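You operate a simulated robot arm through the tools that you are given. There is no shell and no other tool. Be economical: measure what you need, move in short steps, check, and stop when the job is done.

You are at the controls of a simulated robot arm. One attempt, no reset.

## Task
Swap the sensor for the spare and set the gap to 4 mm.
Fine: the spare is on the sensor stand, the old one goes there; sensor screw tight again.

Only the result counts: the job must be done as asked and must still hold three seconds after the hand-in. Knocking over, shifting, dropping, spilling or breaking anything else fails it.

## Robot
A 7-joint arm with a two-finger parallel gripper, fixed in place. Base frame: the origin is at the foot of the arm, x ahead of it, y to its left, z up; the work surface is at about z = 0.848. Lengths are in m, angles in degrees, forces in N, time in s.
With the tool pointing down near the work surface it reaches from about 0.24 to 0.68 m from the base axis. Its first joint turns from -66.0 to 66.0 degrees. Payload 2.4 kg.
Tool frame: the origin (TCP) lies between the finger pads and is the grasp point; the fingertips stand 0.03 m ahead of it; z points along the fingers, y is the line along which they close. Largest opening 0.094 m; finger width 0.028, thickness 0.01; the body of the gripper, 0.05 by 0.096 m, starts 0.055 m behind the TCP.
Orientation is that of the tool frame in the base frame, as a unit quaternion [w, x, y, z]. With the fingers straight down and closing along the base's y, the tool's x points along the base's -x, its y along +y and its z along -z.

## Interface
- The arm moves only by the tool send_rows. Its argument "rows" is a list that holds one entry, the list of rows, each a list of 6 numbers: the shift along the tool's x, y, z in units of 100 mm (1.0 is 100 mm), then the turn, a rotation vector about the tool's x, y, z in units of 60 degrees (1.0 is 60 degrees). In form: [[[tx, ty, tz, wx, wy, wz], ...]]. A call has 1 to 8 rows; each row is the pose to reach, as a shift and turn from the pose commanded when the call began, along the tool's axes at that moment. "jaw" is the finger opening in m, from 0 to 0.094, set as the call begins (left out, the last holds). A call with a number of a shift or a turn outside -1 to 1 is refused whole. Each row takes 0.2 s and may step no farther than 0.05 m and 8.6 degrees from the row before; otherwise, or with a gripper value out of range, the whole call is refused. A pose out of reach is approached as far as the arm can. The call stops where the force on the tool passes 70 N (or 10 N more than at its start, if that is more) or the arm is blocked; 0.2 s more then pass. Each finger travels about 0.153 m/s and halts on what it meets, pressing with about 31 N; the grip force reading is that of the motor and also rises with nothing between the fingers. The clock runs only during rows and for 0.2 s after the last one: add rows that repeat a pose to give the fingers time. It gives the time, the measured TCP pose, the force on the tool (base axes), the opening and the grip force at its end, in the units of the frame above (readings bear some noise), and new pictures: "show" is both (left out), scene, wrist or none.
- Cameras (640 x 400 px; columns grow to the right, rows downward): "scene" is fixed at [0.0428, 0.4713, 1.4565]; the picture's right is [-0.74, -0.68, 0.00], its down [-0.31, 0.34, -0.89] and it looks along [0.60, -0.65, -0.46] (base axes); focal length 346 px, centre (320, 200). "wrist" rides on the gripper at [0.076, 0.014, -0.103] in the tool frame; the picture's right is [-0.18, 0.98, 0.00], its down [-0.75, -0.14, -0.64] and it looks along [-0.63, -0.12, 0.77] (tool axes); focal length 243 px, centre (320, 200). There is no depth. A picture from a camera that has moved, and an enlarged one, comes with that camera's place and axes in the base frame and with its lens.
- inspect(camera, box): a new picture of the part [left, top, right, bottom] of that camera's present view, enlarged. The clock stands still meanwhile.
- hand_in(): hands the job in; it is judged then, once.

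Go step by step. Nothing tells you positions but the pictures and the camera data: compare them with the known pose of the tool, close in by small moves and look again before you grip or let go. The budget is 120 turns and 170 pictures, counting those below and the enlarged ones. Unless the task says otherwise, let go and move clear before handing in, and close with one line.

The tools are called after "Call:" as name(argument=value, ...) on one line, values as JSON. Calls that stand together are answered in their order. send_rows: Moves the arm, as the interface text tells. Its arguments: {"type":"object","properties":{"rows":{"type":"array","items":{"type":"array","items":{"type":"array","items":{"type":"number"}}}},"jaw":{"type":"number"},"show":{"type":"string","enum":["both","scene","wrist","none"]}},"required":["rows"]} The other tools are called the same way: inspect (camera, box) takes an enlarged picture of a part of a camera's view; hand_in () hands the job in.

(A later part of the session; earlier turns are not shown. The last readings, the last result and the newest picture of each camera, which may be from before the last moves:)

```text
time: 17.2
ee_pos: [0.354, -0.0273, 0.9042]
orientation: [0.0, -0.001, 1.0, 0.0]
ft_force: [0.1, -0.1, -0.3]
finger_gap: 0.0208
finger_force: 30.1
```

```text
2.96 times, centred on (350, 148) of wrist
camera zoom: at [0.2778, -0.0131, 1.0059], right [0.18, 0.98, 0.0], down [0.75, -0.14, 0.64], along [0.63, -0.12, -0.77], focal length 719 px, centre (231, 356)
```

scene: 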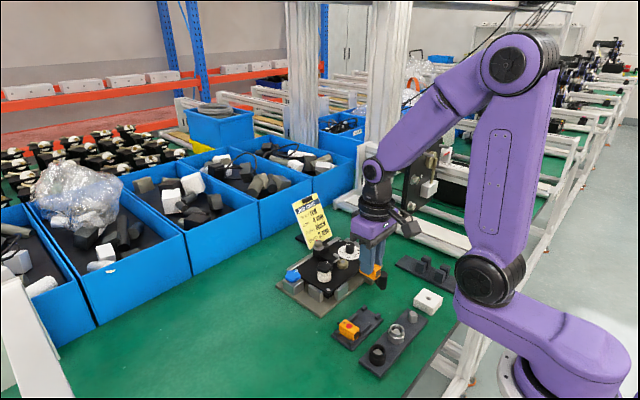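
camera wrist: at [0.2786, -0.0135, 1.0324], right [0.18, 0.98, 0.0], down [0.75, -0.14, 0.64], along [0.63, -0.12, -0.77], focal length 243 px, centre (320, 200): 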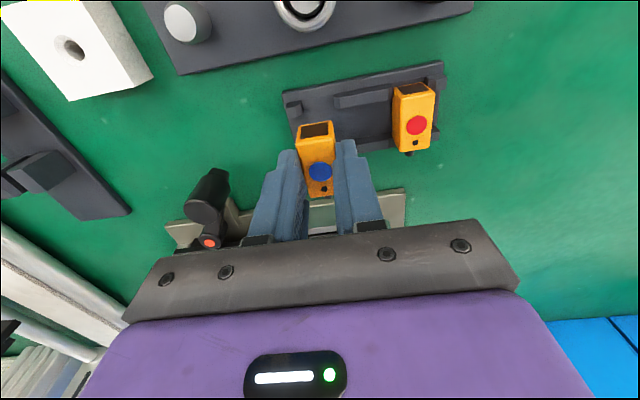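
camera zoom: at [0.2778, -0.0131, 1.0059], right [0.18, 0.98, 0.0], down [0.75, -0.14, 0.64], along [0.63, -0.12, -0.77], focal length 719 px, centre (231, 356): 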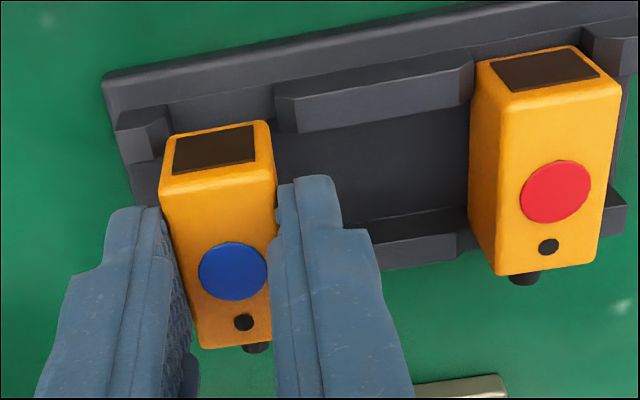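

Entering the cradle cleanly. Lowering gently to seat it.

Call:
send_rows(rows=[[[0, 0.003, 0.02, 0, 0, 0], [0, 0.003, 0.04, 0, 0, 0], [0, 0.003, 0.055, 0, 0, 0]]], show="none")

Call:
inspect(camera="scene", box=[340, 285, 400, 330])

```text
time: 18.0
ee_pos: [0.3536, -0.025, 0.8987]
orientation: [0.0, 0.0, 1.0, 0.0]
ft_force: [-0.7, 0.0, -0.7]
finger_gap: 0.0208
finger_force: 31.6
```

```text
8.89 times, centred on (370, 308) of scene
camera zoom: at [0.0429, 0.4713, 1.4565], right [-0.74, -0.68, 0.0], down [-0.31, 0.34, -0.89], along [0.6, -0.65, -0.46], focal length 3072 px, centre (-124, -756)
```

zoom: 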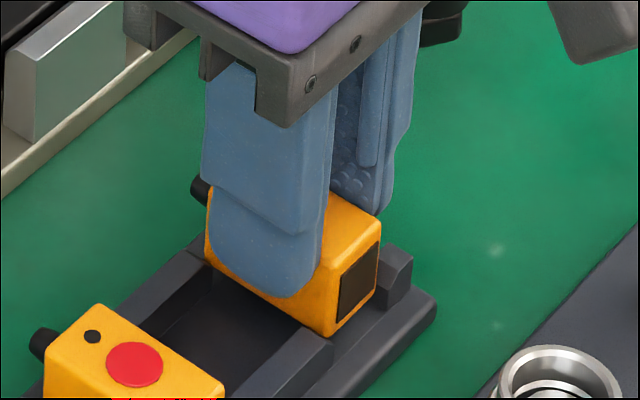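

No contact yet; going lower in 1 mm steps.

Call:
send_rows(rows=[[[0, -0.005, 0.01, 0, 0, 0], [0, -0.005, 0.02, 0, 0, 0]]], show="none")

Call:
send_rows(rows=[[[0, 0, 0.008, 0, 0, 0], [0, 0, 0.016, 0, 0, 0]]], show="none")

Call:
inspect(camera="scene", box=[340, 285, 400, 330])

```text
time: 18.6
ee_pos: [0.3532, -0.0255, 0.8972]
orientation: [-0.001, -0.001, 1.0, 0.0]
ft_force: [-0.3, -0.7, -0.4]
finger_gap: 0.021
finger_force: 30.6
```

```text
time: 19.2
ee_pos: [0.3533, -0.026, 0.8951]
orientation: [0.0, 0.0, 1.0, 0.0]
ft_force: [0.0, 0.6, 0.0]
finger_gap: 0.0207
finger_force: 31.0
```

```text
8.89 times, centred on (370, 308) of scene
camera zoom: at [0.0429, 0.4713, 1.4565], right [-0.74, -0.68, 0.0], down [-0.31, 0.34, -0.89], along [0.6, -0.65, -0.46], focal length 3072 px, centre (-124, -756)
```

zoom: 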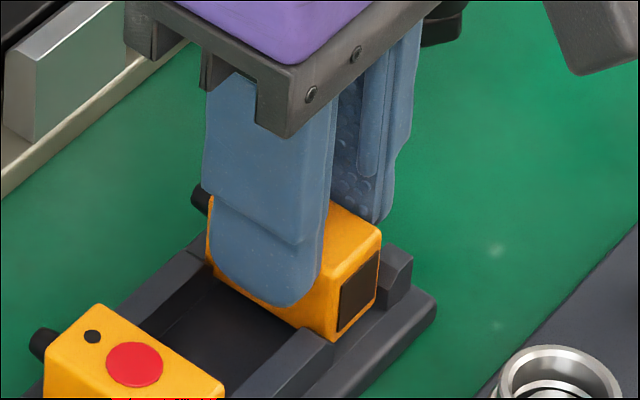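

Still no contact; continuing cautiously.

Call:
send_rows(rows=[[[0, 0, 0.008, 0, 0, 0], [0, 0, 0.016, 0, 0, 0]]], show="none")

Call:
inspect(camera="scene", box=[340, 285, 400, 330])

Call:
inspect(camera="wrist", box=[260, 80, 440, 215])

```text
time: 19.8
ee_pos: [0.3533, -0.0257, 0.8933]
orientation: [0.0, 0.0, 1.0, 0.001]
ft_force: [1.1, 0.8, -0.1]
finger_gap: 0.0205
finger_force: 31.0
```

```text
8.89 times, centred on (370, 308) of scene
camera zoom: at [0.0429, 0.4713, 1.4565], right [-0.74, -0.68, 0.0], down [-0.31, 0.34, -0.89], along [0.6, -0.65, -0.46], focal length 3072 px, centre (-124, -756)
```

zoom: 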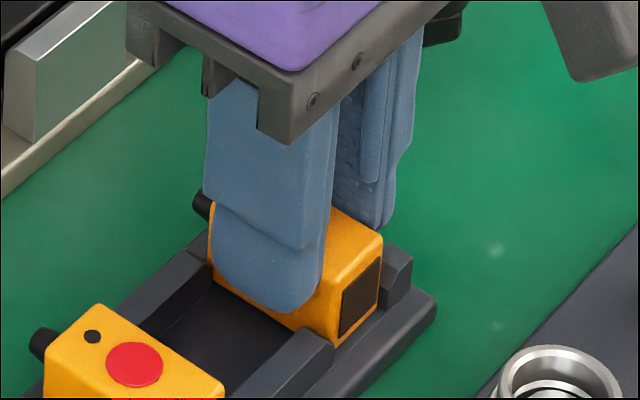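

```text
2.96 times, centred on (350, 148) of wrist
camera zoom: at [0.2774, -0.0118, 0.9949], right [0.18, 0.98, 0.0], down [0.75, -0.14, 0.64], along [0.63, -0.12, -0.77], focal length 719 px, centre (231, 356)
```

zoom: 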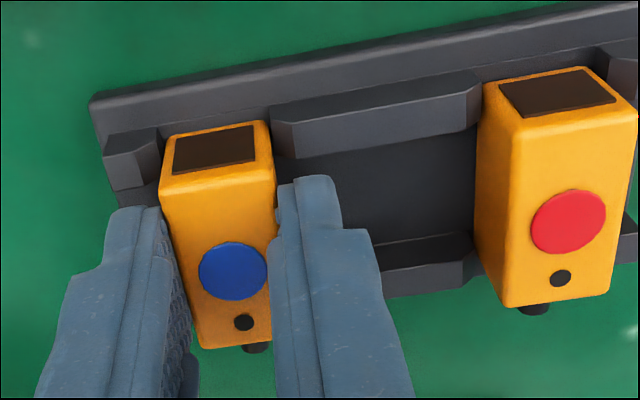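

Heights now look close to the spare's; probing down for contact.

Call:
send_rows(rows=[[[0, 0, 0.008, 0, 0, 0], [0, 0, 0.015, 0, 0, 0]]], show="none")

Call:
send_rows(rows=[[[0, 0, 0.005, 0, 0, 0], [0, 0, 0.01, 0, 0, 0]]], show="none")

Call:
inspect(camera="scene", box=[340, 285, 400, 330])

```text
time: 20.4
ee_pos: [0.3521, -0.026, 0.8934]
orientation: [0.0, 0.001, 1.0, 0.0]
ft_force: [-3.9, -4.5, 21.7]
finger_gap: 0.0207
finger_force: 31.3
```

```text
time: 21.0
ee_pos: [0.3533, -0.0262, 0.8912]
orientation: [0.001, 0.001, 1.0, 0.0]
ft_force: [-2.9, -6.1, 21.7]
finger_gap: 0.0207
finger_force: 30.6
```

```text
8.89 times, centred on (370, 308) of scene
camera zoom: at [0.0425, 0.4712, 1.4566], right [-0.74, -0.68, 0.0], down [-0.31, 0.34, -0.89], along [0.6, -0.65, -0.46], focal length 3072 px, centre (-124, -756)
```

zoom: 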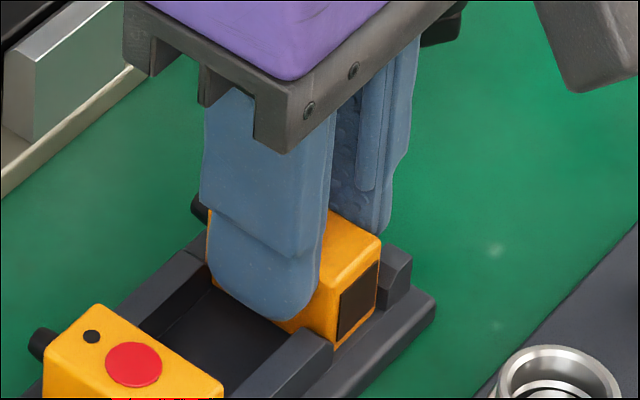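

Contact at TCP z≈0.8925 (matches expected seating). Relieving 0.8 mm, then opening slightly.

Call:
send_rows(rows=[[[0, 0, -0.008, 0, 0, 0]]], show="none")

Call:
send_rows(rows=[[[0, 0, 0, 0, 0, 0], [0, 0, 0, 0, 0, 0]]], jaw=0.03, show="wrist")

Call:
inspect(camera="scene", box=[340, 285, 400, 330])

```text
time: 21.4
ee_pos: [0.3539, -0.0254, 0.8914]
orientation: [0.0, 0.0, 1.0, 0.001]
ft_force: [0.6, -4.6, -2.5]
finger_gap: 0.0207
finger_force: 30.9
```

```text
time: 22.0
ee_pos: [0.353, -0.025, 0.8917]
orientation: [0.0, 0.0, 1.0, 0.001]
ft_force: [-0.7, -0.6, -0.7]
finger_gap: 0.0302
finger_force: 0.2
camera wrist: at [0.2775, -0.011, 0.9929], right [0.18, 0.98, 0.0], down [0.75, -0.14, 0.64], along [0.63, -0.12, -0.77], focal length 243 px, centre (320, 200)
```

wrist: 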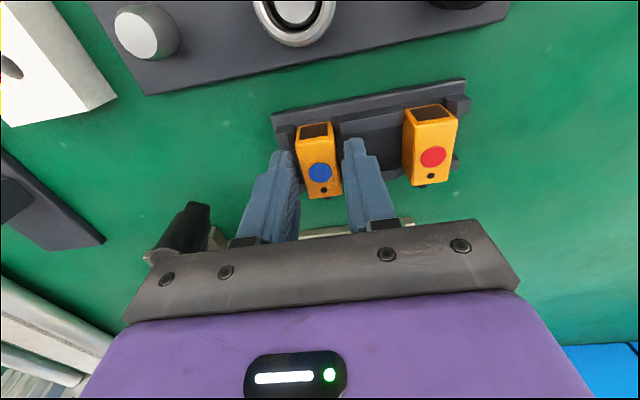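

```text
8.89 times, centred on (370, 308) of scene
camera zoom: at [0.0428, 0.4713, 1.4565], right [-0.74, -0.68, 0.0], down [-0.31, 0.34, -0.89], along [0.6, -0.65, -0.46], focal length 3072 px, centre (-124, -756)
```

zoom: 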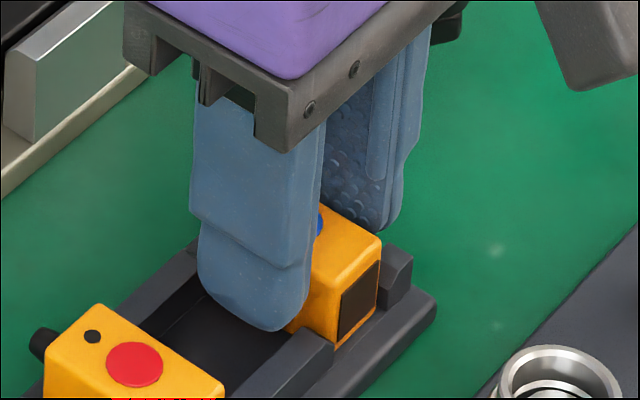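

Released. Lifting straight up and checking the seating, then shifting over the spare.

Call:
send_rows(rows=[[[0, 0, -0.3, 0, 0, 0], [0, 0, -0.6, 0, 0, 0], [0, 0.3, -0.6, 0, 0, 0], [0, 0.62, -0.6, 0, 0, 0]]], jaw=0.038, show="wrist")

Call:
inspect(camera="scene", box=[330, 285, 410, 345])

Call:
inspect(camera="wrist", box=[200, 70, 400, 210])

```text
time: 23.0
ee_pos: [0.3533, 0.0364, 0.9511]
orientation: [0.0, 0.001, 1.0, 0.0]
ft_force: [-0.6, -0.1, 0.4]
finger_gap: 0.038
finger_force: 0.1
camera wrist: at [0.2778, 0.0505, 1.0527], right [0.19, 0.98, 0.0], down [0.75, -0.14, 0.64], along [0.63, -0.12, -0.77], focal length 243 px, centre (320, 200)
```

wrist: 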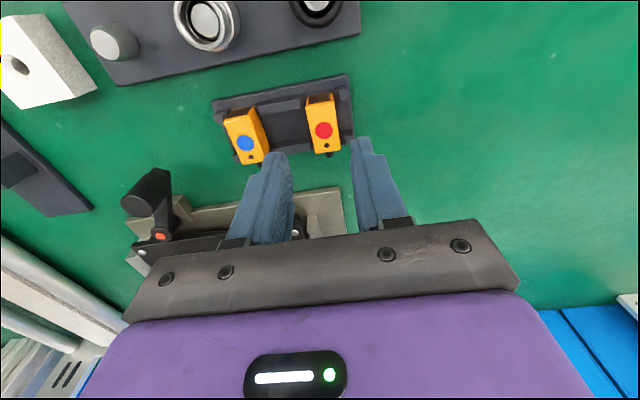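

```text
6.67 times, centred on (370, 315) of scene
camera zoom: at [0.0429, 0.4713, 1.4565], right [-0.74, -0.68, 0.0], down [-0.31, 0.34, -0.89], along [0.6, -0.65, -0.46], focal length 2304 px, centre (-13, -567)
```

zoom: 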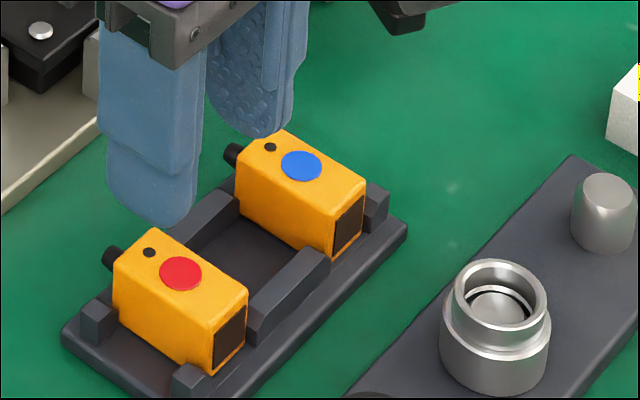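

```text
2.86 times, centred on (300, 140) of wrist
camera zoom: at [0.2778, 0.0505, 1.0527], right [0.19, 0.98, 0.0], down [0.75, -0.14, 0.64], along [0.63, -0.12, -0.77], focal length 693 px, centre (377, 371)
```

zoom: 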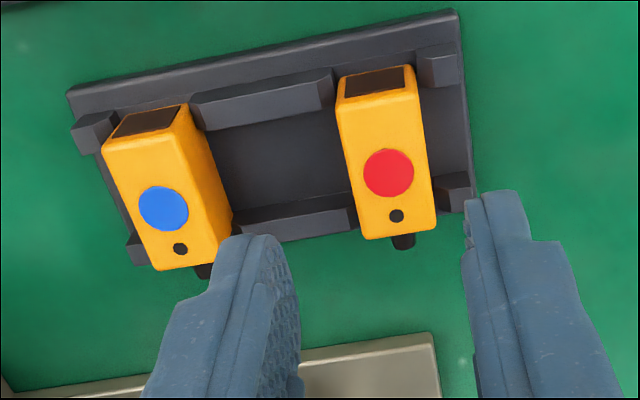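

Old sensor sits properly in its cradle. Now descending over the spare at (0.3545, 0.038).

Call:
send_rows(rows=[[[-0.012, 0.016, 0.2, 0, 0, 0], [-0.012, 0.016, 0.4, 0, 0, 0]]], jaw=0.034, show="wrist")

Call:
inspect(camera="wrist", box=[240, 90, 400, 210])

```text
time: 23.6
ee_pos: [0.3561, 0.0381, 0.912]
orientation: [-0.001, 0.0, 1.0, 0.0]
ft_force: [0.7, 0.3, 0.3]
finger_gap: 0.034
finger_force: 0.1
camera wrist: at [0.2798, 0.0522, 1.013], right [0.18, 0.98, 0.0], down [0.75, -0.14, 0.64], along [0.63, -0.12, -0.77], focal length 243 px, centre (320, 200)
```

wrist: 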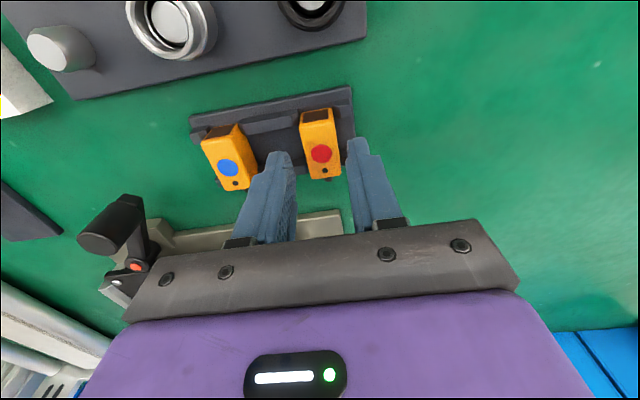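

```text
3.33 times, centred on (320, 150) of wrist
camera zoom: at [0.2798, 0.0522, 1.013], right [0.18, 0.98, 0.0], down [0.75, -0.14, 0.64], along [0.63, -0.12, -0.77], focal length 809 px, centre (320, 367)
```

zoom: 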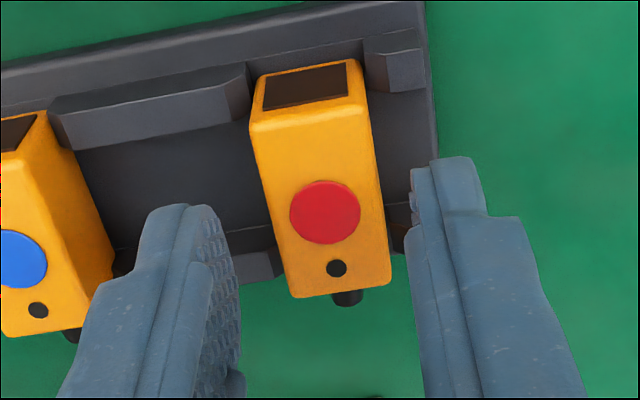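

Aligned. Descending 19 mm and gripping.

Call:
send_rows(rows=[[[0.005, 0.004, 0.1, 0, 0, 0], [0.005, 0.004, 0.193, 0, 0, 0]]], show="none")

Call:
send_rows(rows=[[[0, 0, 0, 0, 0, 0], [0, 0, 0, 0, 0, 0]]], jaw=0.01, show="wrist")

Call:
inspect(camera="wrist", box=[240, 90, 400, 210])

```text
time: 24.2
ee_pos: [0.3542, 0.0381, 0.8921]
orientation: [-0.001, 0.0, 1.0, 0.0]
ft_force: [-0.5, 0.0, 0.3]
finger_gap: 0.0341
finger_force: 0.0
```

```text
time: 24.8
ee_pos: [0.3556, 0.0384, 0.8935]
orientation: [0.0, 0.0, 1.0, 0.0]
ft_force: [-0.1, 0.6, 0.3]
finger_gap: 0.0207
finger_force: 30.8
camera wrist: at [0.2795, 0.0523, 0.9937], right [0.18, 0.98, 0.0], down [0.75, -0.14, 0.64], along [0.63, -0.12, -0.77], focal length 243 px, centre (320, 200)
```

wrist: 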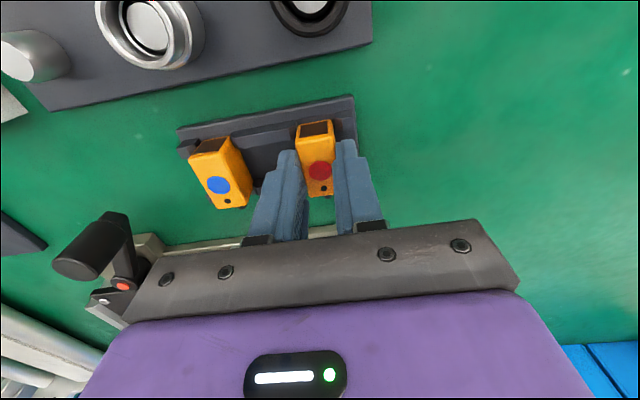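

```text
3.33 times, centred on (320, 150) of wrist
camera zoom: at [0.2795, 0.0523, 0.9937], right [0.18, 0.98, 0.0], down [0.75, -0.14, 0.64], along [0.63, -0.12, -0.77], focal length 809 px, centre (320, 367)
```

zoom: 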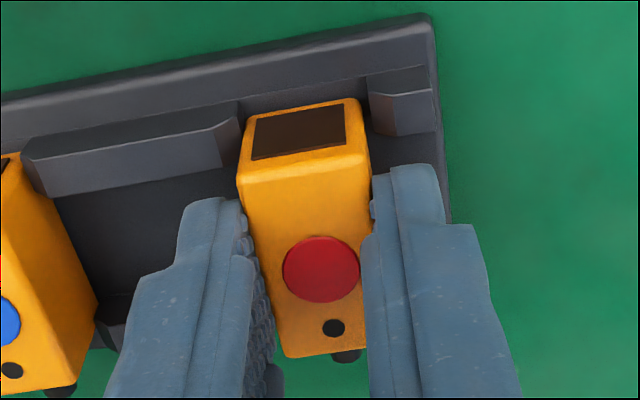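

Gripped (20.7 mm) with the same offset as the old one. Lifting and carrying to the holder.

Call:
send_rows(rows=[[[0, 0, -0.4, 0, 0, 0], [0, 0, -0.8, 0, 0, 0], [-0.1, -0.1, -1.0, 0, 0, 0], [-0.4, -0.3, -1.0, 0, 0, 0], [-0.7, -0.55, -1.0, 0, 0, 0], [-0.9, -0.8, -1.0, 0, 0, 0]]], show="none")

Call:
send_rows(rows=[[[-0.3, -0.25, 0, 0, 0, 0], [-0.6, -0.45, 0, 0, 0, 0], [-0.9, -0.65, 0, 0, 0, 0]]])

Call:
inspect(camera="wrist", box=[240, 20, 400, 180])

```text
time: 26.2
ee_pos: [0.4432, -0.0427, 0.9932]
orientation: [-0.001, 0.0, 1.0, 0.0]
ft_force: [-0.5, -0.4, -1.0]
finger_gap: 0.0209
finger_force: 31.2
```

```text
time: 27.0
ee_pos: [0.5361, -0.1046, 0.9942]
orientation: [0.001, 0.0, 1.0, 0.0]
ft_force: [0.1, 0.2, 0.0]
finger_gap: 0.021
finger_force: 30.6
camera wrist: at [0.4605, -0.0914, 1.0944], right [0.18, 0.98, 0.0], down [0.75, -0.14, 0.64], along [0.63, -0.12, -0.77], focal length 243 px, centre (320, 200)
```

scene: 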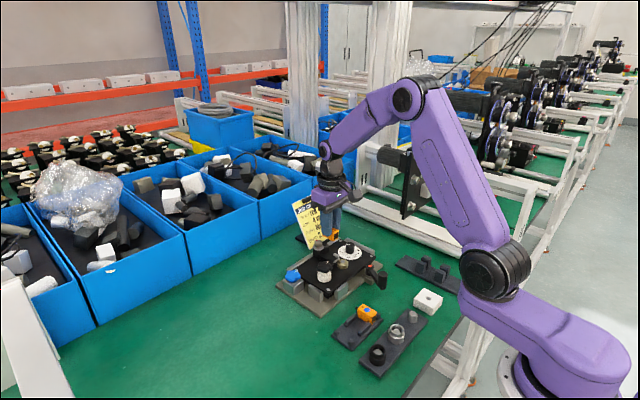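
wrist: 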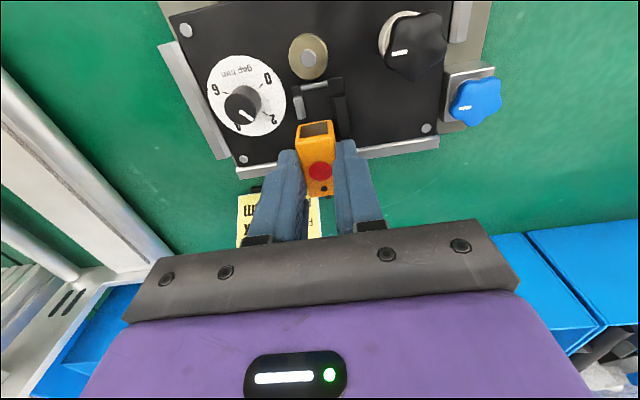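

```text
2.50 times, centred on (320, 100) of wrist
camera zoom: at [0.4605, -0.0914, 1.0944], right [0.18, 0.98, 0.0], down [0.75, -0.14, 0.64], along [0.63, -0.12, -0.77], focal length 606 px, centre (320, 450)
```

zoom: 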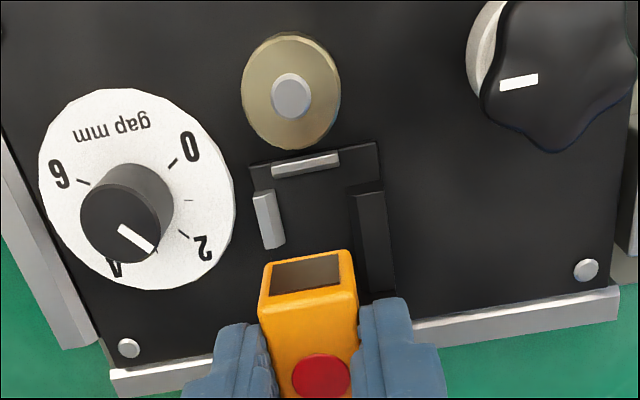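

The emptied holder is visible; lowering to about 16 mm above its seat and rechecking.

Call:
send_rows(rows=[[[0, 0, 0.25, 0, 0, 0], [0, 0, 0.48, 0, 0, 0]]], show="none")

Call:
send_rows(rows=[[[0, 0, 0, 0, 0, 0]]], show="none")

Call:
inspect(camera="wrist", box=[250, 90, 390, 195])

Call:
inspect(camera="scene", box=[310, 220, 370, 265])

```text
time: 27.6
ee_pos: [0.5334, -0.1065, 0.9456]
orientation: [0.0, 0.0, 1.0, 0.0]
ft_force: [0.1, -0.1, -0.4]
finger_gap: 0.0208
finger_force: 31.2
```

```text
time: 28.0
ee_pos: [0.5347, -0.1057, 0.9451]
orientation: [0.001, 0.0, 1.0, 0.0]
ft_force: [-0.5, 1.0, -1.2]
finger_gap: 0.0205
finger_force: 30.9
```

```text
3.81 times, centred on (320, 142) of wrist
camera zoom: at [0.4588, -0.0918, 1.0459], right [0.18, 0.98, 0.0], down [0.75, -0.14, 0.64], along [0.63, -0.12, -0.77], focal length 924 px, centre (320, 419)
```

zoom: 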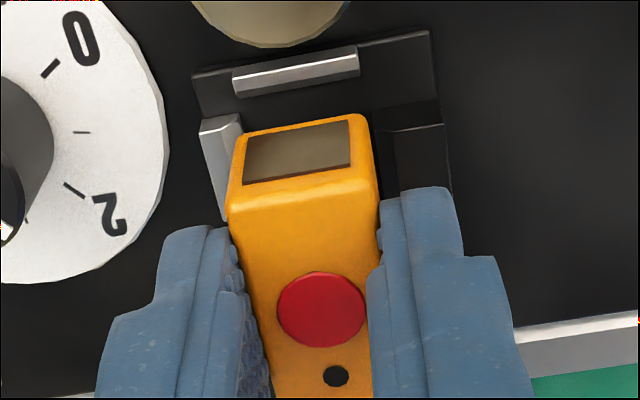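

```text
8.89 times, centred on (340, 242) of scene
camera zoom: at [0.0429, 0.4713, 1.4565], right [-0.74, -0.68, 0.0], down [-0.31, 0.34, -0.89], along [0.6, -0.65, -0.46], focal length 3072 px, centre (142, -178)
```

zoom: 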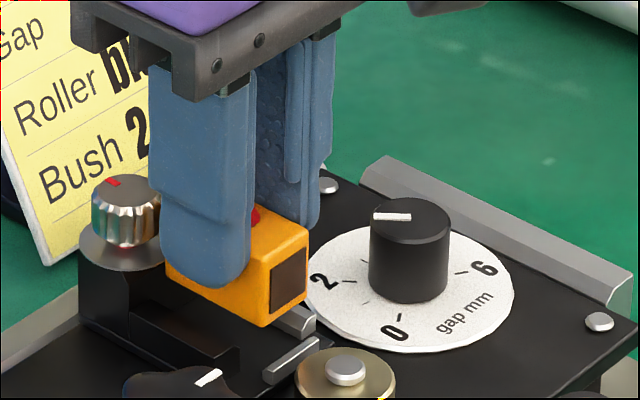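

Alignment matches the old sensor's seat. Lowering in steps.

Call:
send_rows(rows=[[[0, 0, 0.06, 0, 0, 0], [0, 0, 0.11, 0, 0, 0], [0, 0, 0.14, 0, 0, 0]]], show="none")

Call:
inspect(camera="wrist", box=[250, 90, 390, 195])

Call:
inspect(camera="scene", box=[310, 220, 370, 265])

```text
time: 28.8
ee_pos: [0.5346, -0.1068, 0.9312]
orientation: [0.0, -0.001, 1.0, 0.0]
ft_force: [0.1, 0.4, 0.0]
finger_gap: 0.0206
finger_force: 30.9
```

```text
3.81 times, centred on (320, 142) of wrist
camera zoom: at [0.459, -0.0923, 1.0321], right [0.18, 0.98, 0.0], down [0.75, -0.14, 0.64], along [0.63, -0.12, -0.77], focal length 924 px, centre (320, 419)
```

zoom: 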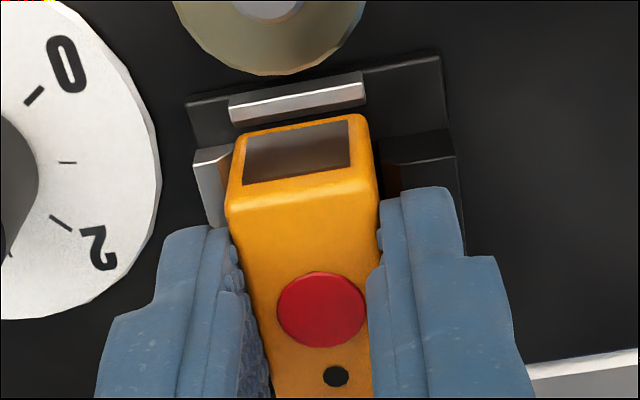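

```text
8.89 times, centred on (340, 242) of scene
camera zoom: at [0.0429, 0.4713, 1.4565], right [-0.74, -0.68, 0.0], down [-0.31, 0.34, -0.89], along [0.6, -0.65, -0.46], focal length 3072 px, centre (142, -178)
```

zoom: 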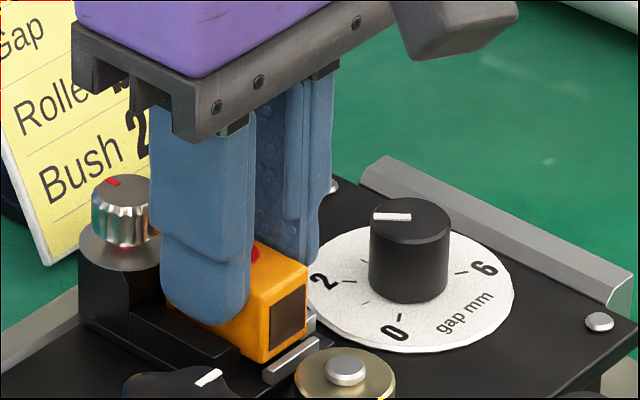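

Nearly seated; final millimetres with force watch.

Call:
send_rows(rows=[[[0, 0, 0.01, 0, 0, 0], [0, 0, 0.022, 0, 0, 0]]], show="none")

Call:
send_rows(rows=[[[0, 0, 0.006, 0, 0, 0], [0, 0, 0.012, 0, 0, 0]]], show="none")

Call:
inspect(camera="scene", box=[310, 220, 370, 265])

```text
time: 29.4
ee_pos: [0.5347, -0.1059, 0.9277]
orientation: [0.0, 0.001, 1.0, 0.0]
ft_force: [-0.2, 0.1, -1.1]
finger_gap: 0.0208
finger_force: 30.9
```

```text
time: 30.0
ee_pos: [0.5335, -0.1066, 0.9266]
orientation: [0.001, 0.0, 1.0, 0.0]
ft_force: [0.9, -0.1, -0.6]
finger_gap: 0.0208
finger_force: 30.5
```

```text
8.89 times, centred on (340, 242) of scene
camera zoom: at [0.0429, 0.4713, 1.4565], right [-0.74, -0.68, 0.0], down [-0.31, 0.34, -0.89], along [0.6, -0.65, -0.46], focal length 3072 px, centre (142, -178)
```

zoom: 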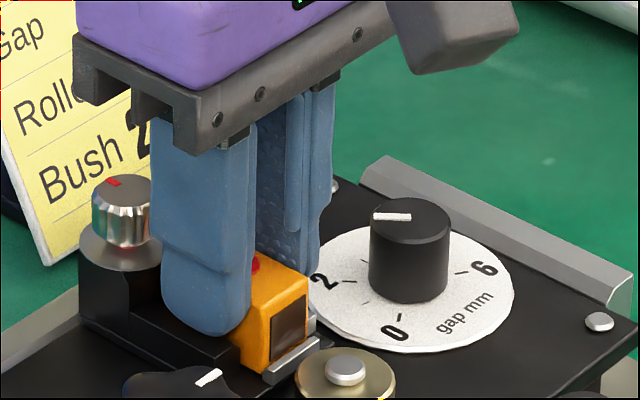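

Position matches the original seat. One last 0.6 mm probe, then release.

Call:
send_rows(rows=[[[0, 0, 0.006, 0, 0, 0]]], show="none")

Call:
send_rows(rows=[[[0, 0, 0, 0, 0, 0], [0, 0, 0, 0, 0, 0]]], jaw=0.03, show="none")

Call:
send_rows(rows=[[[0, 0, -0.3, 0, 0, 0], [0, 0, -0.6, 0, 0, 0], [0, 0, -0.85, 0, 0, 0]]], jaw=0.036, show="wrist")

Call:
inspect(camera="wrist", box=[200, 40, 380, 180])

Call:
inspect(camera="scene", box=[315, 235, 355, 265])

```text
time: 30.4
ee_pos: [0.535, -0.107, 0.9264]
orientation: [0.0, 0.001, 1.0, 0.0]
ft_force: [0.8, 1.0, 0.6]
finger_gap: 0.0211
finger_force: 31.6
```

```text
time: 31.0
ee_pos: [0.5346, -0.1063, 0.9271]
orientation: [0.001, 0.0, 1.0, -0.001]
ft_force: [-0.1, -0.7, -0.3]
finger_gap: 0.0301
finger_force: 0.1
```

```text
time: 31.8
ee_pos: [0.5335, -0.1059, 1.0127]
orientation: [0.0, 0.0, 1.0, 0.0]
ft_force: [0.3, 0.1, 0.2]
finger_gap: 0.0362
finger_force: 0.0
camera wrist: at [0.4577, -0.0914, 1.1139], right [0.18, 0.98, 0.0], down [0.75, -0.14, 0.64], along [0.63, -0.12, -0.77], focal length 243 px, centre (320, 200)
```

wrist: 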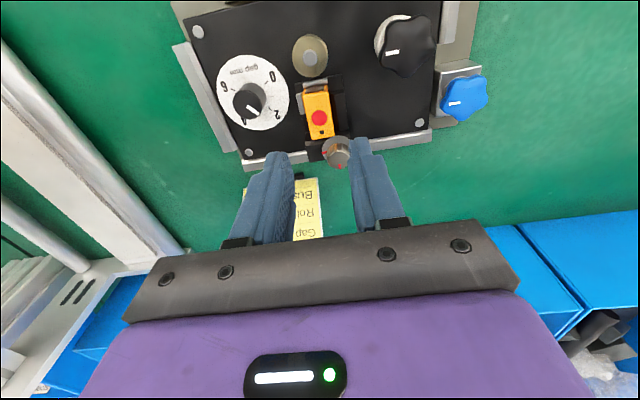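

```text
2.86 times, centred on (290, 110) of wrist
camera zoom: at [0.4577, -0.0914, 1.1139], right [0.18, 0.98, 0.0], down [0.75, -0.14, 0.64], along [0.63, -0.12, -0.77], focal length 693 px, centre (406, 457)
```

zoom: 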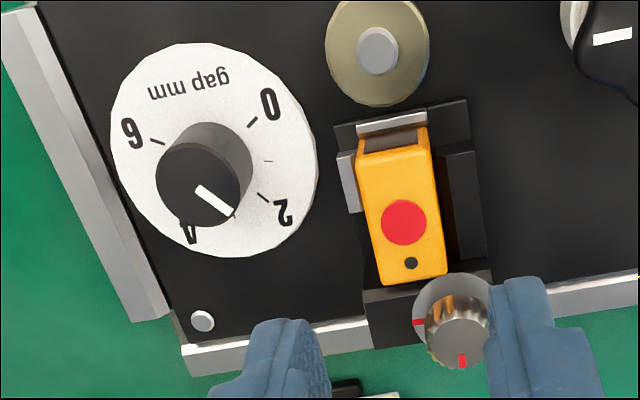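

```text
13.33 times, centred on (335, 250) of scene
camera zoom: at [0.0428, 0.4713, 1.4565], right [-0.74, -0.68, 0.0], down [-0.31, 0.34, -0.89], along [0.6, -0.65, -0.46], focal length 4609 px, centre (120, -467)
```

zoom: 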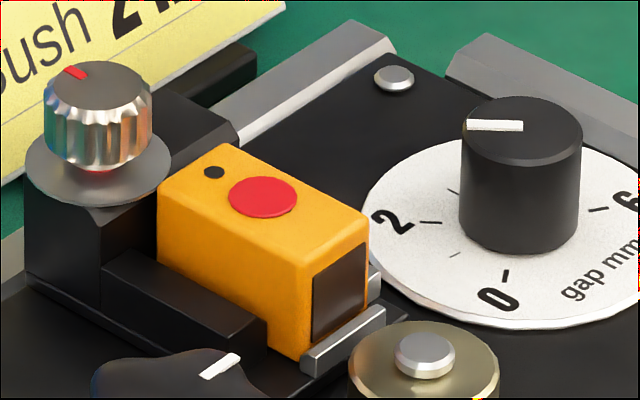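

Spare is seated against the stops. Next the dial: knob centre about (0.515, -0.1645), top z≈0.904. Moving above it.

Call:
send_rows(rows=[[[0.1, -0.3, 0, 0, 0, 0], [0.195, -0.58, 0.1, 0, 0, 0], [0.195, -0.58, 0.4, 0, 0, 0]]], jaw=0.05, show="wrist")

Call:
inspect(camera="wrist", box=[240, 50, 400, 190])

```text
time: 32.6
ee_pos: [0.514, -0.1642, 0.9713]
orientation: [0.0, 0.0, 1.0, -0.001]
ft_force: [1.1, -0.7, 0.6]
finger_gap: 0.0499
finger_force: 0.0
camera wrist: at [0.4373, -0.1503, 1.0715], right [0.18, 0.98, 0.0], down [0.75, -0.14, 0.64], along [0.63, -0.12, -0.77], focal length 243 px, centre (320, 200)
```

wrist: 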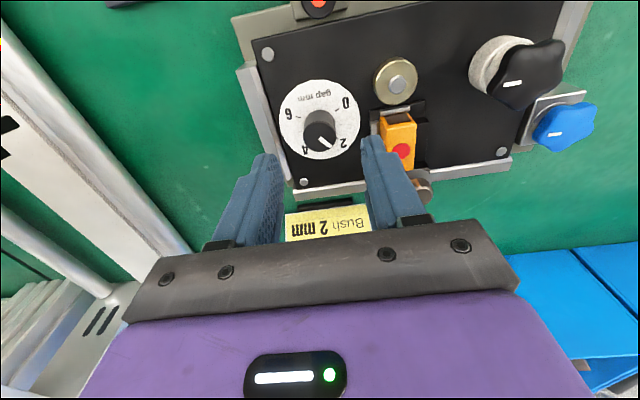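

```text
2.86 times, centred on (320, 120) of wrist
camera zoom: at [0.4373, -0.1503, 1.0715], right [0.18, 0.98, 0.0], down [0.75, -0.14, 0.64], along [0.63, -0.12, -0.77], focal length 693 px, centre (320, 429)
```

zoom: 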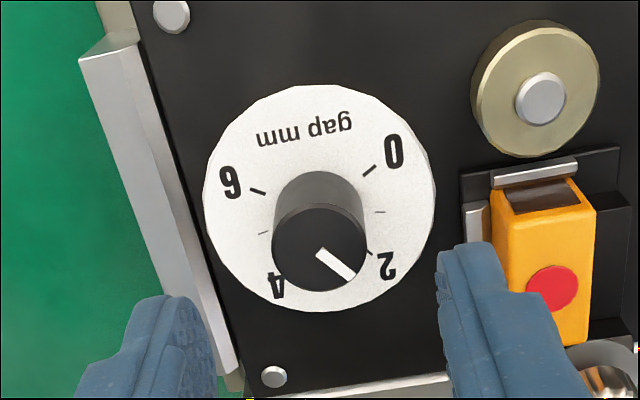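

Pointer at 2, ticks ≈40°/mm, so 4 is 80° clockwise. Knob centre (0.515, -0.165). Descending to grip it.

Call:
send_rows(rows=[[[0, -0.007, 0.16, 0, 0, 0], [0, -0.007, 0.32, 0, 0, 0], [0, -0.007, 0.465, 0, 0, 0]]], show="none")

Call:
send_rows(rows=[[[0, 0, 0, 0, 0, 0], [0, 0, 0, 0, 0, 0]]], jaw=0.015, show="wrist")

Call:
inspect(camera="wrist", box=[240, 70, 400, 190])

Call:
inspect(camera="scene", box=[310, 210, 390, 270])

```text
time: 33.4
ee_pos: [0.5131, -0.1645, 0.923]
orientation: [0.0, 0.001, 1.0, 0.0]
ft_force: [0.0, -0.4, 0.0]
finger_gap: 0.0501
finger_force: 0.0
```

```text
time: 34.0
ee_pos: [0.5127, -0.1643, 0.9239]
orientation: [0.001, 0.0, 1.0, 0.0]
ft_force: [-0.3, 1.3, 0.5]
finger_gap: 0.024
finger_force: 31.1
camera wrist: at [0.4385, -0.151, 1.0246], right [0.18, 0.98, 0.0], down [0.75, -0.14, 0.64], along [0.63, -0.12, -0.77], focal length 243 px, centre (320, 200)
```

wrist: 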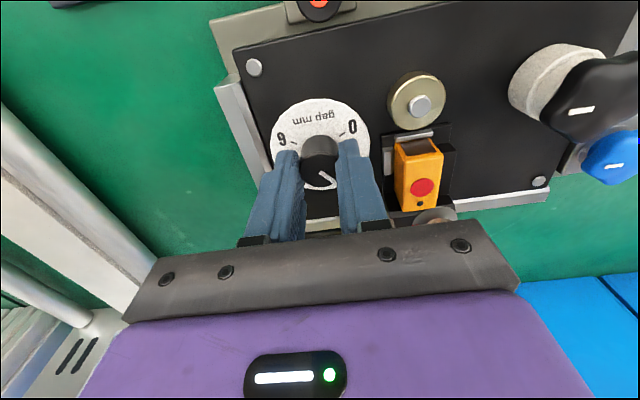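

```text
3.33 times, centred on (320, 130) of wrist
camera zoom: at [0.4385, -0.151, 1.0246], right [0.18, 0.98, 0.0], down [0.75, -0.14, 0.64], along [0.63, -0.12, -0.77], focal length 809 px, centre (320, 433)
```

zoom: 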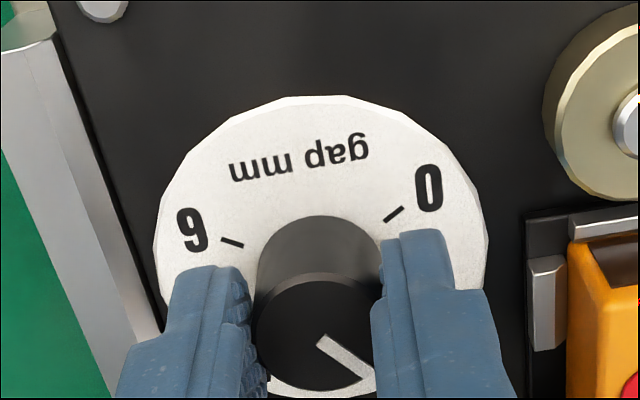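

```text
6.67 times, centred on (350, 240) of scene
camera zoom: at [0.0429, 0.4713, 1.4565], right [-0.74, -0.68, 0.0], down [-0.31, 0.34, -0.89], along [0.6, -0.65, -0.46], focal length 2304 px, centre (120, -67)
```

zoom: 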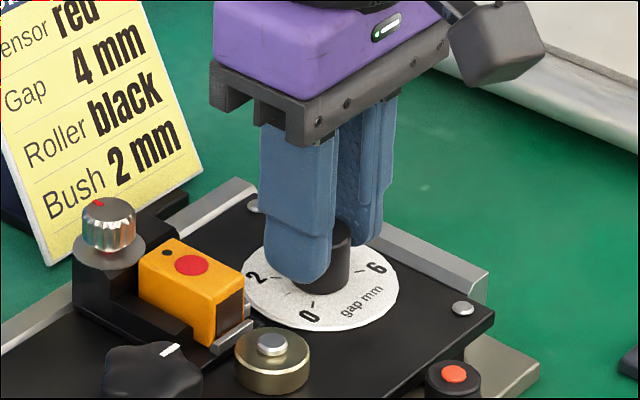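

Knob centre is ~2 mm further in +x than the tool; reopening, centring and regripping before turning.

Call:
send_rows(rows=[[[0, 0, 0, 0, 0, 0], [-0.02, -0.005, 0, 0, 0, 0]]], jaw=0.034, show="none")

Call:
send_rows(rows=[[[0, 0, 0, 0, 0, 0], [0, 0, 0, 0, 0, 0]]], jaw=0.015, show="none")

Call:
send_rows(rows=[[[0, 0, 0, 0, 0, 0.14], [0, 0, 0, 0, 0, 0.28], [0, 0, 0, 0, 0, 0.42], [0, 0, 0, 0, 0, 0.56], [0, 0, 0, 0, 0, 0.7], [0, 0, 0, 0, 0, 0.84], [0, 0, 0, 0, 0, 0.98]]], show="wrist")

Call:
inspect(camera="wrist", box=[240, 70, 400, 190])

Call:
inspect(camera="scene", box=[310, 210, 390, 270])

```text
time: 34.6
ee_pos: [0.5165, -0.1659, 0.9251]
orientation: [0.0, 0.001, 1.0, -0.001]
ft_force: [-0.6, 1.3, 1.1]
finger_gap: 0.034
finger_force: 0.1
```

```text
time: 35.2
ee_pos: [0.5163, -0.166, 0.9245]
orientation: [0.0, -0.001, 1.0, 0.0]
ft_force: [0.5, 2.9, 2.8]
finger_gap: 0.024
finger_force: 30.6
```

```text
time: 36.8
ee_pos: [0.5142, -0.1654, 0.9249]
orientation: [-0.003, 0.493, 0.87, -0.001]
ft_force: [-2.8, -1.4, -12.8]
finger_gap: 0.0237
finger_force: 31.1
camera wrist: at [0.4898, -0.0935, 1.0259], right [0.94, 0.35, 0.0], down [0.27, -0.72, 0.64], along [0.22, -0.6, -0.77], focal length 243 px, centre (320, 200)
```

wrist: 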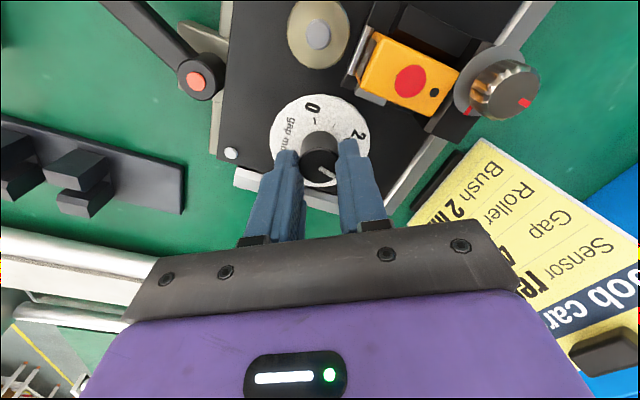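

```text
3.33 times, centred on (320, 130) of wrist
camera zoom: at [0.4898, -0.0935, 1.0259], right [0.94, 0.35, 0.0], down [0.27, -0.72, 0.64], along [0.22, -0.6, -0.77], focal length 809 px, centre (320, 433)
```

zoom: 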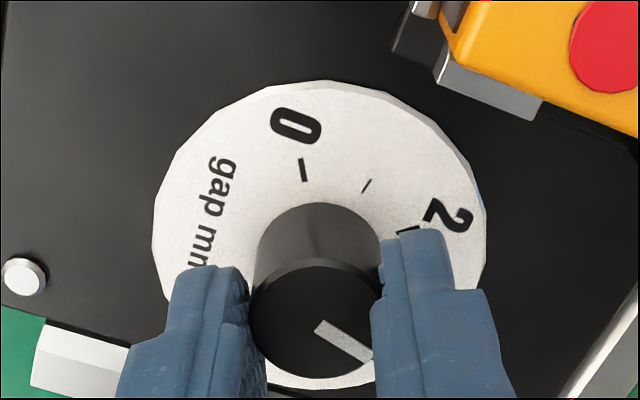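

```text
6.67 times, centred on (350, 240) of scene
camera zoom: at [0.0431, 0.4712, 1.4566], right [-0.74, -0.68, 0.0], down [-0.31, 0.34, -0.89], along [0.6, -0.65, -0.46], focal length 2304 px, centre (120, -67)
```

zoom: 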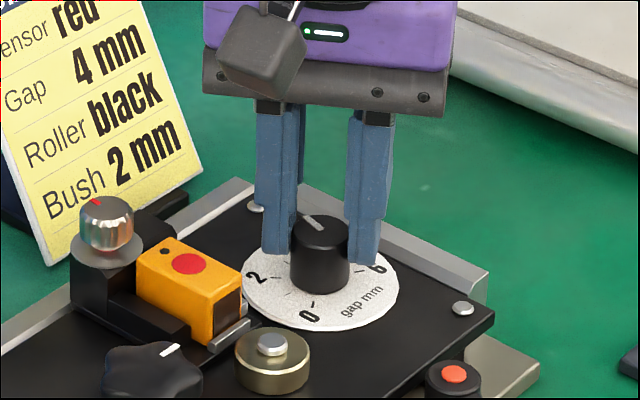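

The knob follows and the carriage shifts back. Turning 21° more, then checking against the "4" tick.

Call:
send_rows(rows=[[[0, 0, 0, 0, 0, 0.12], [0, 0, 0, 0, 0, 0.24], [0, 0, 0, 0, 0, 0.352], [0, 0, 0, 0, 0, 0.352]]], show="none")

Call:
inspect(camera="wrist", box=[240, 90, 400, 210])

Call:
inspect(camera="scene", box=[330, 230, 370, 260])

```text
time: 37.8
ee_pos: [0.5143, -0.1646, 0.9257]
orientation: [-0.001, 0.644, 0.765, -0.002]
ft_force: [-17.5, -7.7, -0.3]
finger_gap: 0.0237
finger_force: 30.8
```

```text
3.33 times, centred on (320, 150) of wrist
camera zoom: at [0.5175, -0.0888, 1.0259], right [1.0, -0.01, 0.0], down [-0.01, -0.77, 0.64], along [-0.01, -0.64, -0.77], focal length 809 px, centre (320, 367)
```

zoom: 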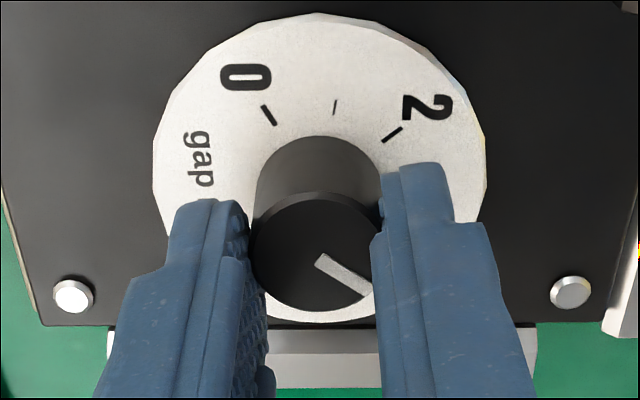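

```text
13.33 times, centred on (350, 245) of scene
camera zoom: at [0.0425, 0.4711, 1.4566], right [-0.74, -0.68, 0.0], down [-0.31, 0.34, -0.89], along [0.6, -0.65, -0.46], focal length 4609 px, centre (-80, -400)
```

zoom: 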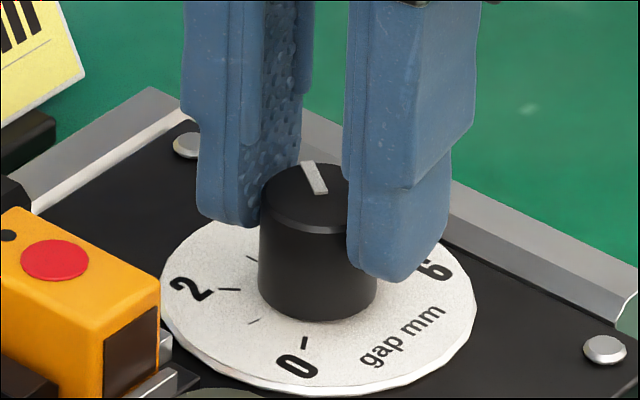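

Gripper turned 80.2°; pointer measures ≈ -41°, target -40°. Releasing, lifting, unwinding and viewing from more overhead.

Call:
send_rows(rows=[[[0, 0, 0, 0, 0, 0], [0, 0, 0, 0, 0, 0], [0, 0, -0.4, 0, 0, 0], [0, 0, -0.8, 0, 0, 0]]], jaw=0.04, show="none")

Call:
inspect(camera="wrist", box=[240, 60, 400, 180])

Call:
send_rows(rows=[[[0, 0, 0, 0, 0, -0.14], [0, 0, 0, 0, 0, -0.28], [0, 0, 0, 0, 0, -0.42], [0, 0, 0, 0, 0, -0.56], [0, 0, 0, 0, 0, -0.7], [0, 0, 0, 0, 0, -0.84], [0, 0, 0, 0, 0, -0.98]]], show="none")

Call:
send_rows(rows=[[[0, 0, 0, 0, 0, -0.14], [0, 0, 0, 0, 0, -0.28], [0, 0, 0, 0, 0, -0.352]]], show="none")

Call:
send_rows(rows=[[[-0.3, 0.1, 0, 0, 0, 0], [-0.55, 0.2, 0, 0, 0, 0]]], show="wrist")

Call:
inspect(camera="wrist", box=[200, 10, 360, 130])

```text
time: 38.8
ee_pos: [0.5169, -0.1652, 1.0054]
orientation: [0.001, 0.641, 0.767, 0.0]
ft_force: [1.1, -1.2, -0.1]
finger_gap: 0.0401
finger_force: 0.1
```

```text
3.33 times, centred on (320, 120) of wrist
camera zoom: at [0.5188, -0.0882, 1.1059], right [1.0, -0.01, 0.0], down [-0.01, -0.77, 0.64], along [-0.01, -0.64, -0.77], focal length 809 px, centre (320, 467)
```

zoom: 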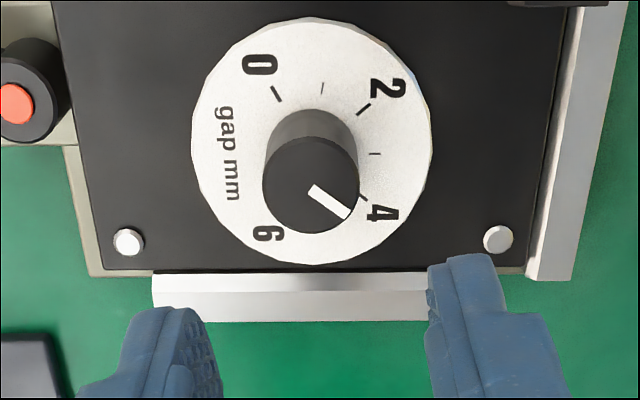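

```text
time: 40.4
ee_pos: [0.517, -0.1655, 1.0045]
orientation: [0.0, 0.181, 0.983, 0.001]
ft_force: [0.7, 0.3, 0.1]
finger_gap: 0.0399
finger_force: 0.1
```

```text
time: 41.2
ee_pos: [0.5181, -0.1663, 1.0036]
orientation: [0.0, -0.001, 1.0, 0.0]
ft_force: [0.0, -0.5, -0.1]
finger_gap: 0.0398
finger_force: 0.1
```

```text
time: 41.8
ee_pos: [0.5697, -0.1439, 1.0051]
orientation: [0.0, 0.001, 1.0, 0.0]
ft_force: [1.0, -0.4, -0.4]
finger_gap: 0.0399
finger_force: 0.0
camera wrist: at [0.4951, -0.1303, 1.1061], right [0.18, 0.98, 0.0], down [0.75, -0.14, 0.64], along [0.63, -0.12, -0.77], focal length 243 px, centre (320, 200)
```

wrist: 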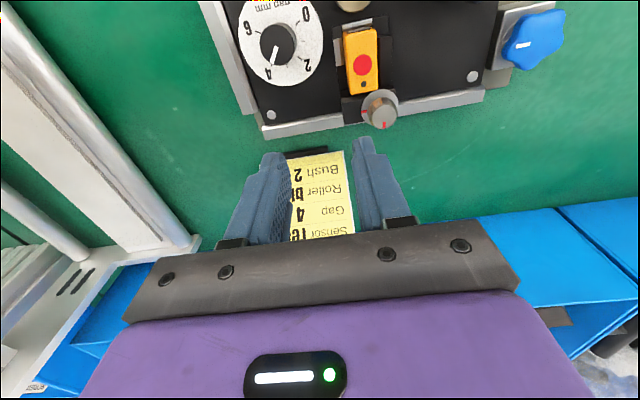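

```text
3.33 times, centred on (280, 70) of wrist
camera zoom: at [0.4951, -0.1303, 1.1061], right [0.18, 0.98, 0.0], down [0.75, -0.14, 0.64], along [0.63, -0.12, -0.77], focal length 809 px, centre (453, 633)
```

zoom: 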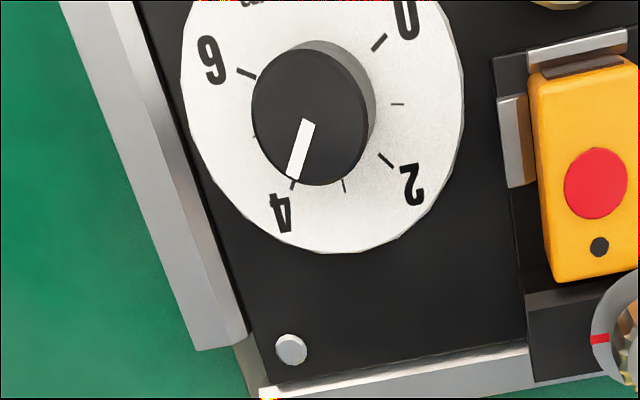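

Pointer sits near the 4 tick; zooming in to measure precisely.

Call:
inspect(camera="wrist", box=[250, 10, 320, 80])

Call:
inspect(camera="scene", box=[333, 232, 368, 262])

```text
5.71 times, centred on (285, 45) of wrist
camera zoom: at [0.4951, -0.1303, 1.1061], right [0.18, 0.98, 0.0], down [0.75, -0.14, 0.64], along [0.63, -0.12, -0.77], focal length 1386 px, centre (520, 1086)
```

zoom: 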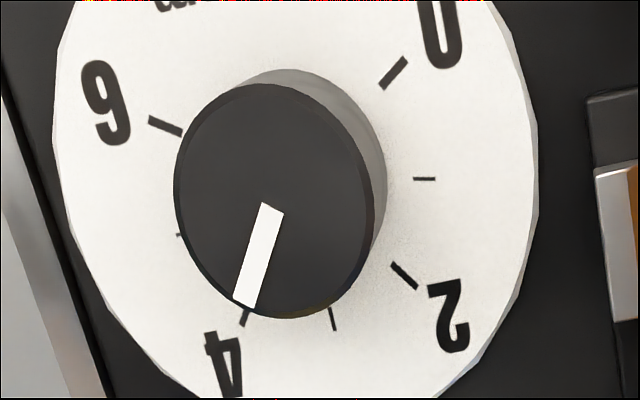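

```text
13.33 times, centred on (350, 247) of scene
camera zoom: at [0.0428, 0.4713, 1.4565], right [-0.74, -0.68, 0.0], down [-0.31, 0.34, -0.89], along [0.6, -0.65, -0.46], focal length 4609 px, centre (-87, -427)
```

zoom: 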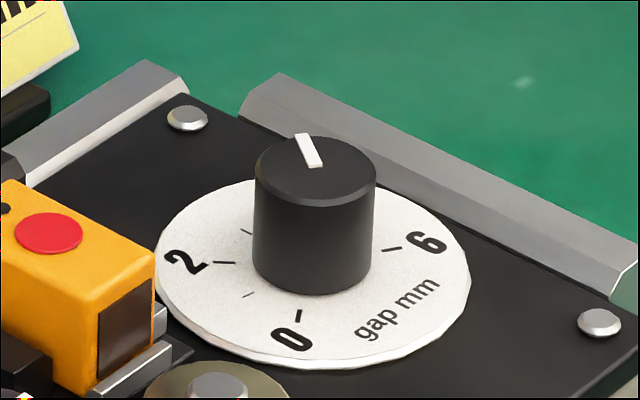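

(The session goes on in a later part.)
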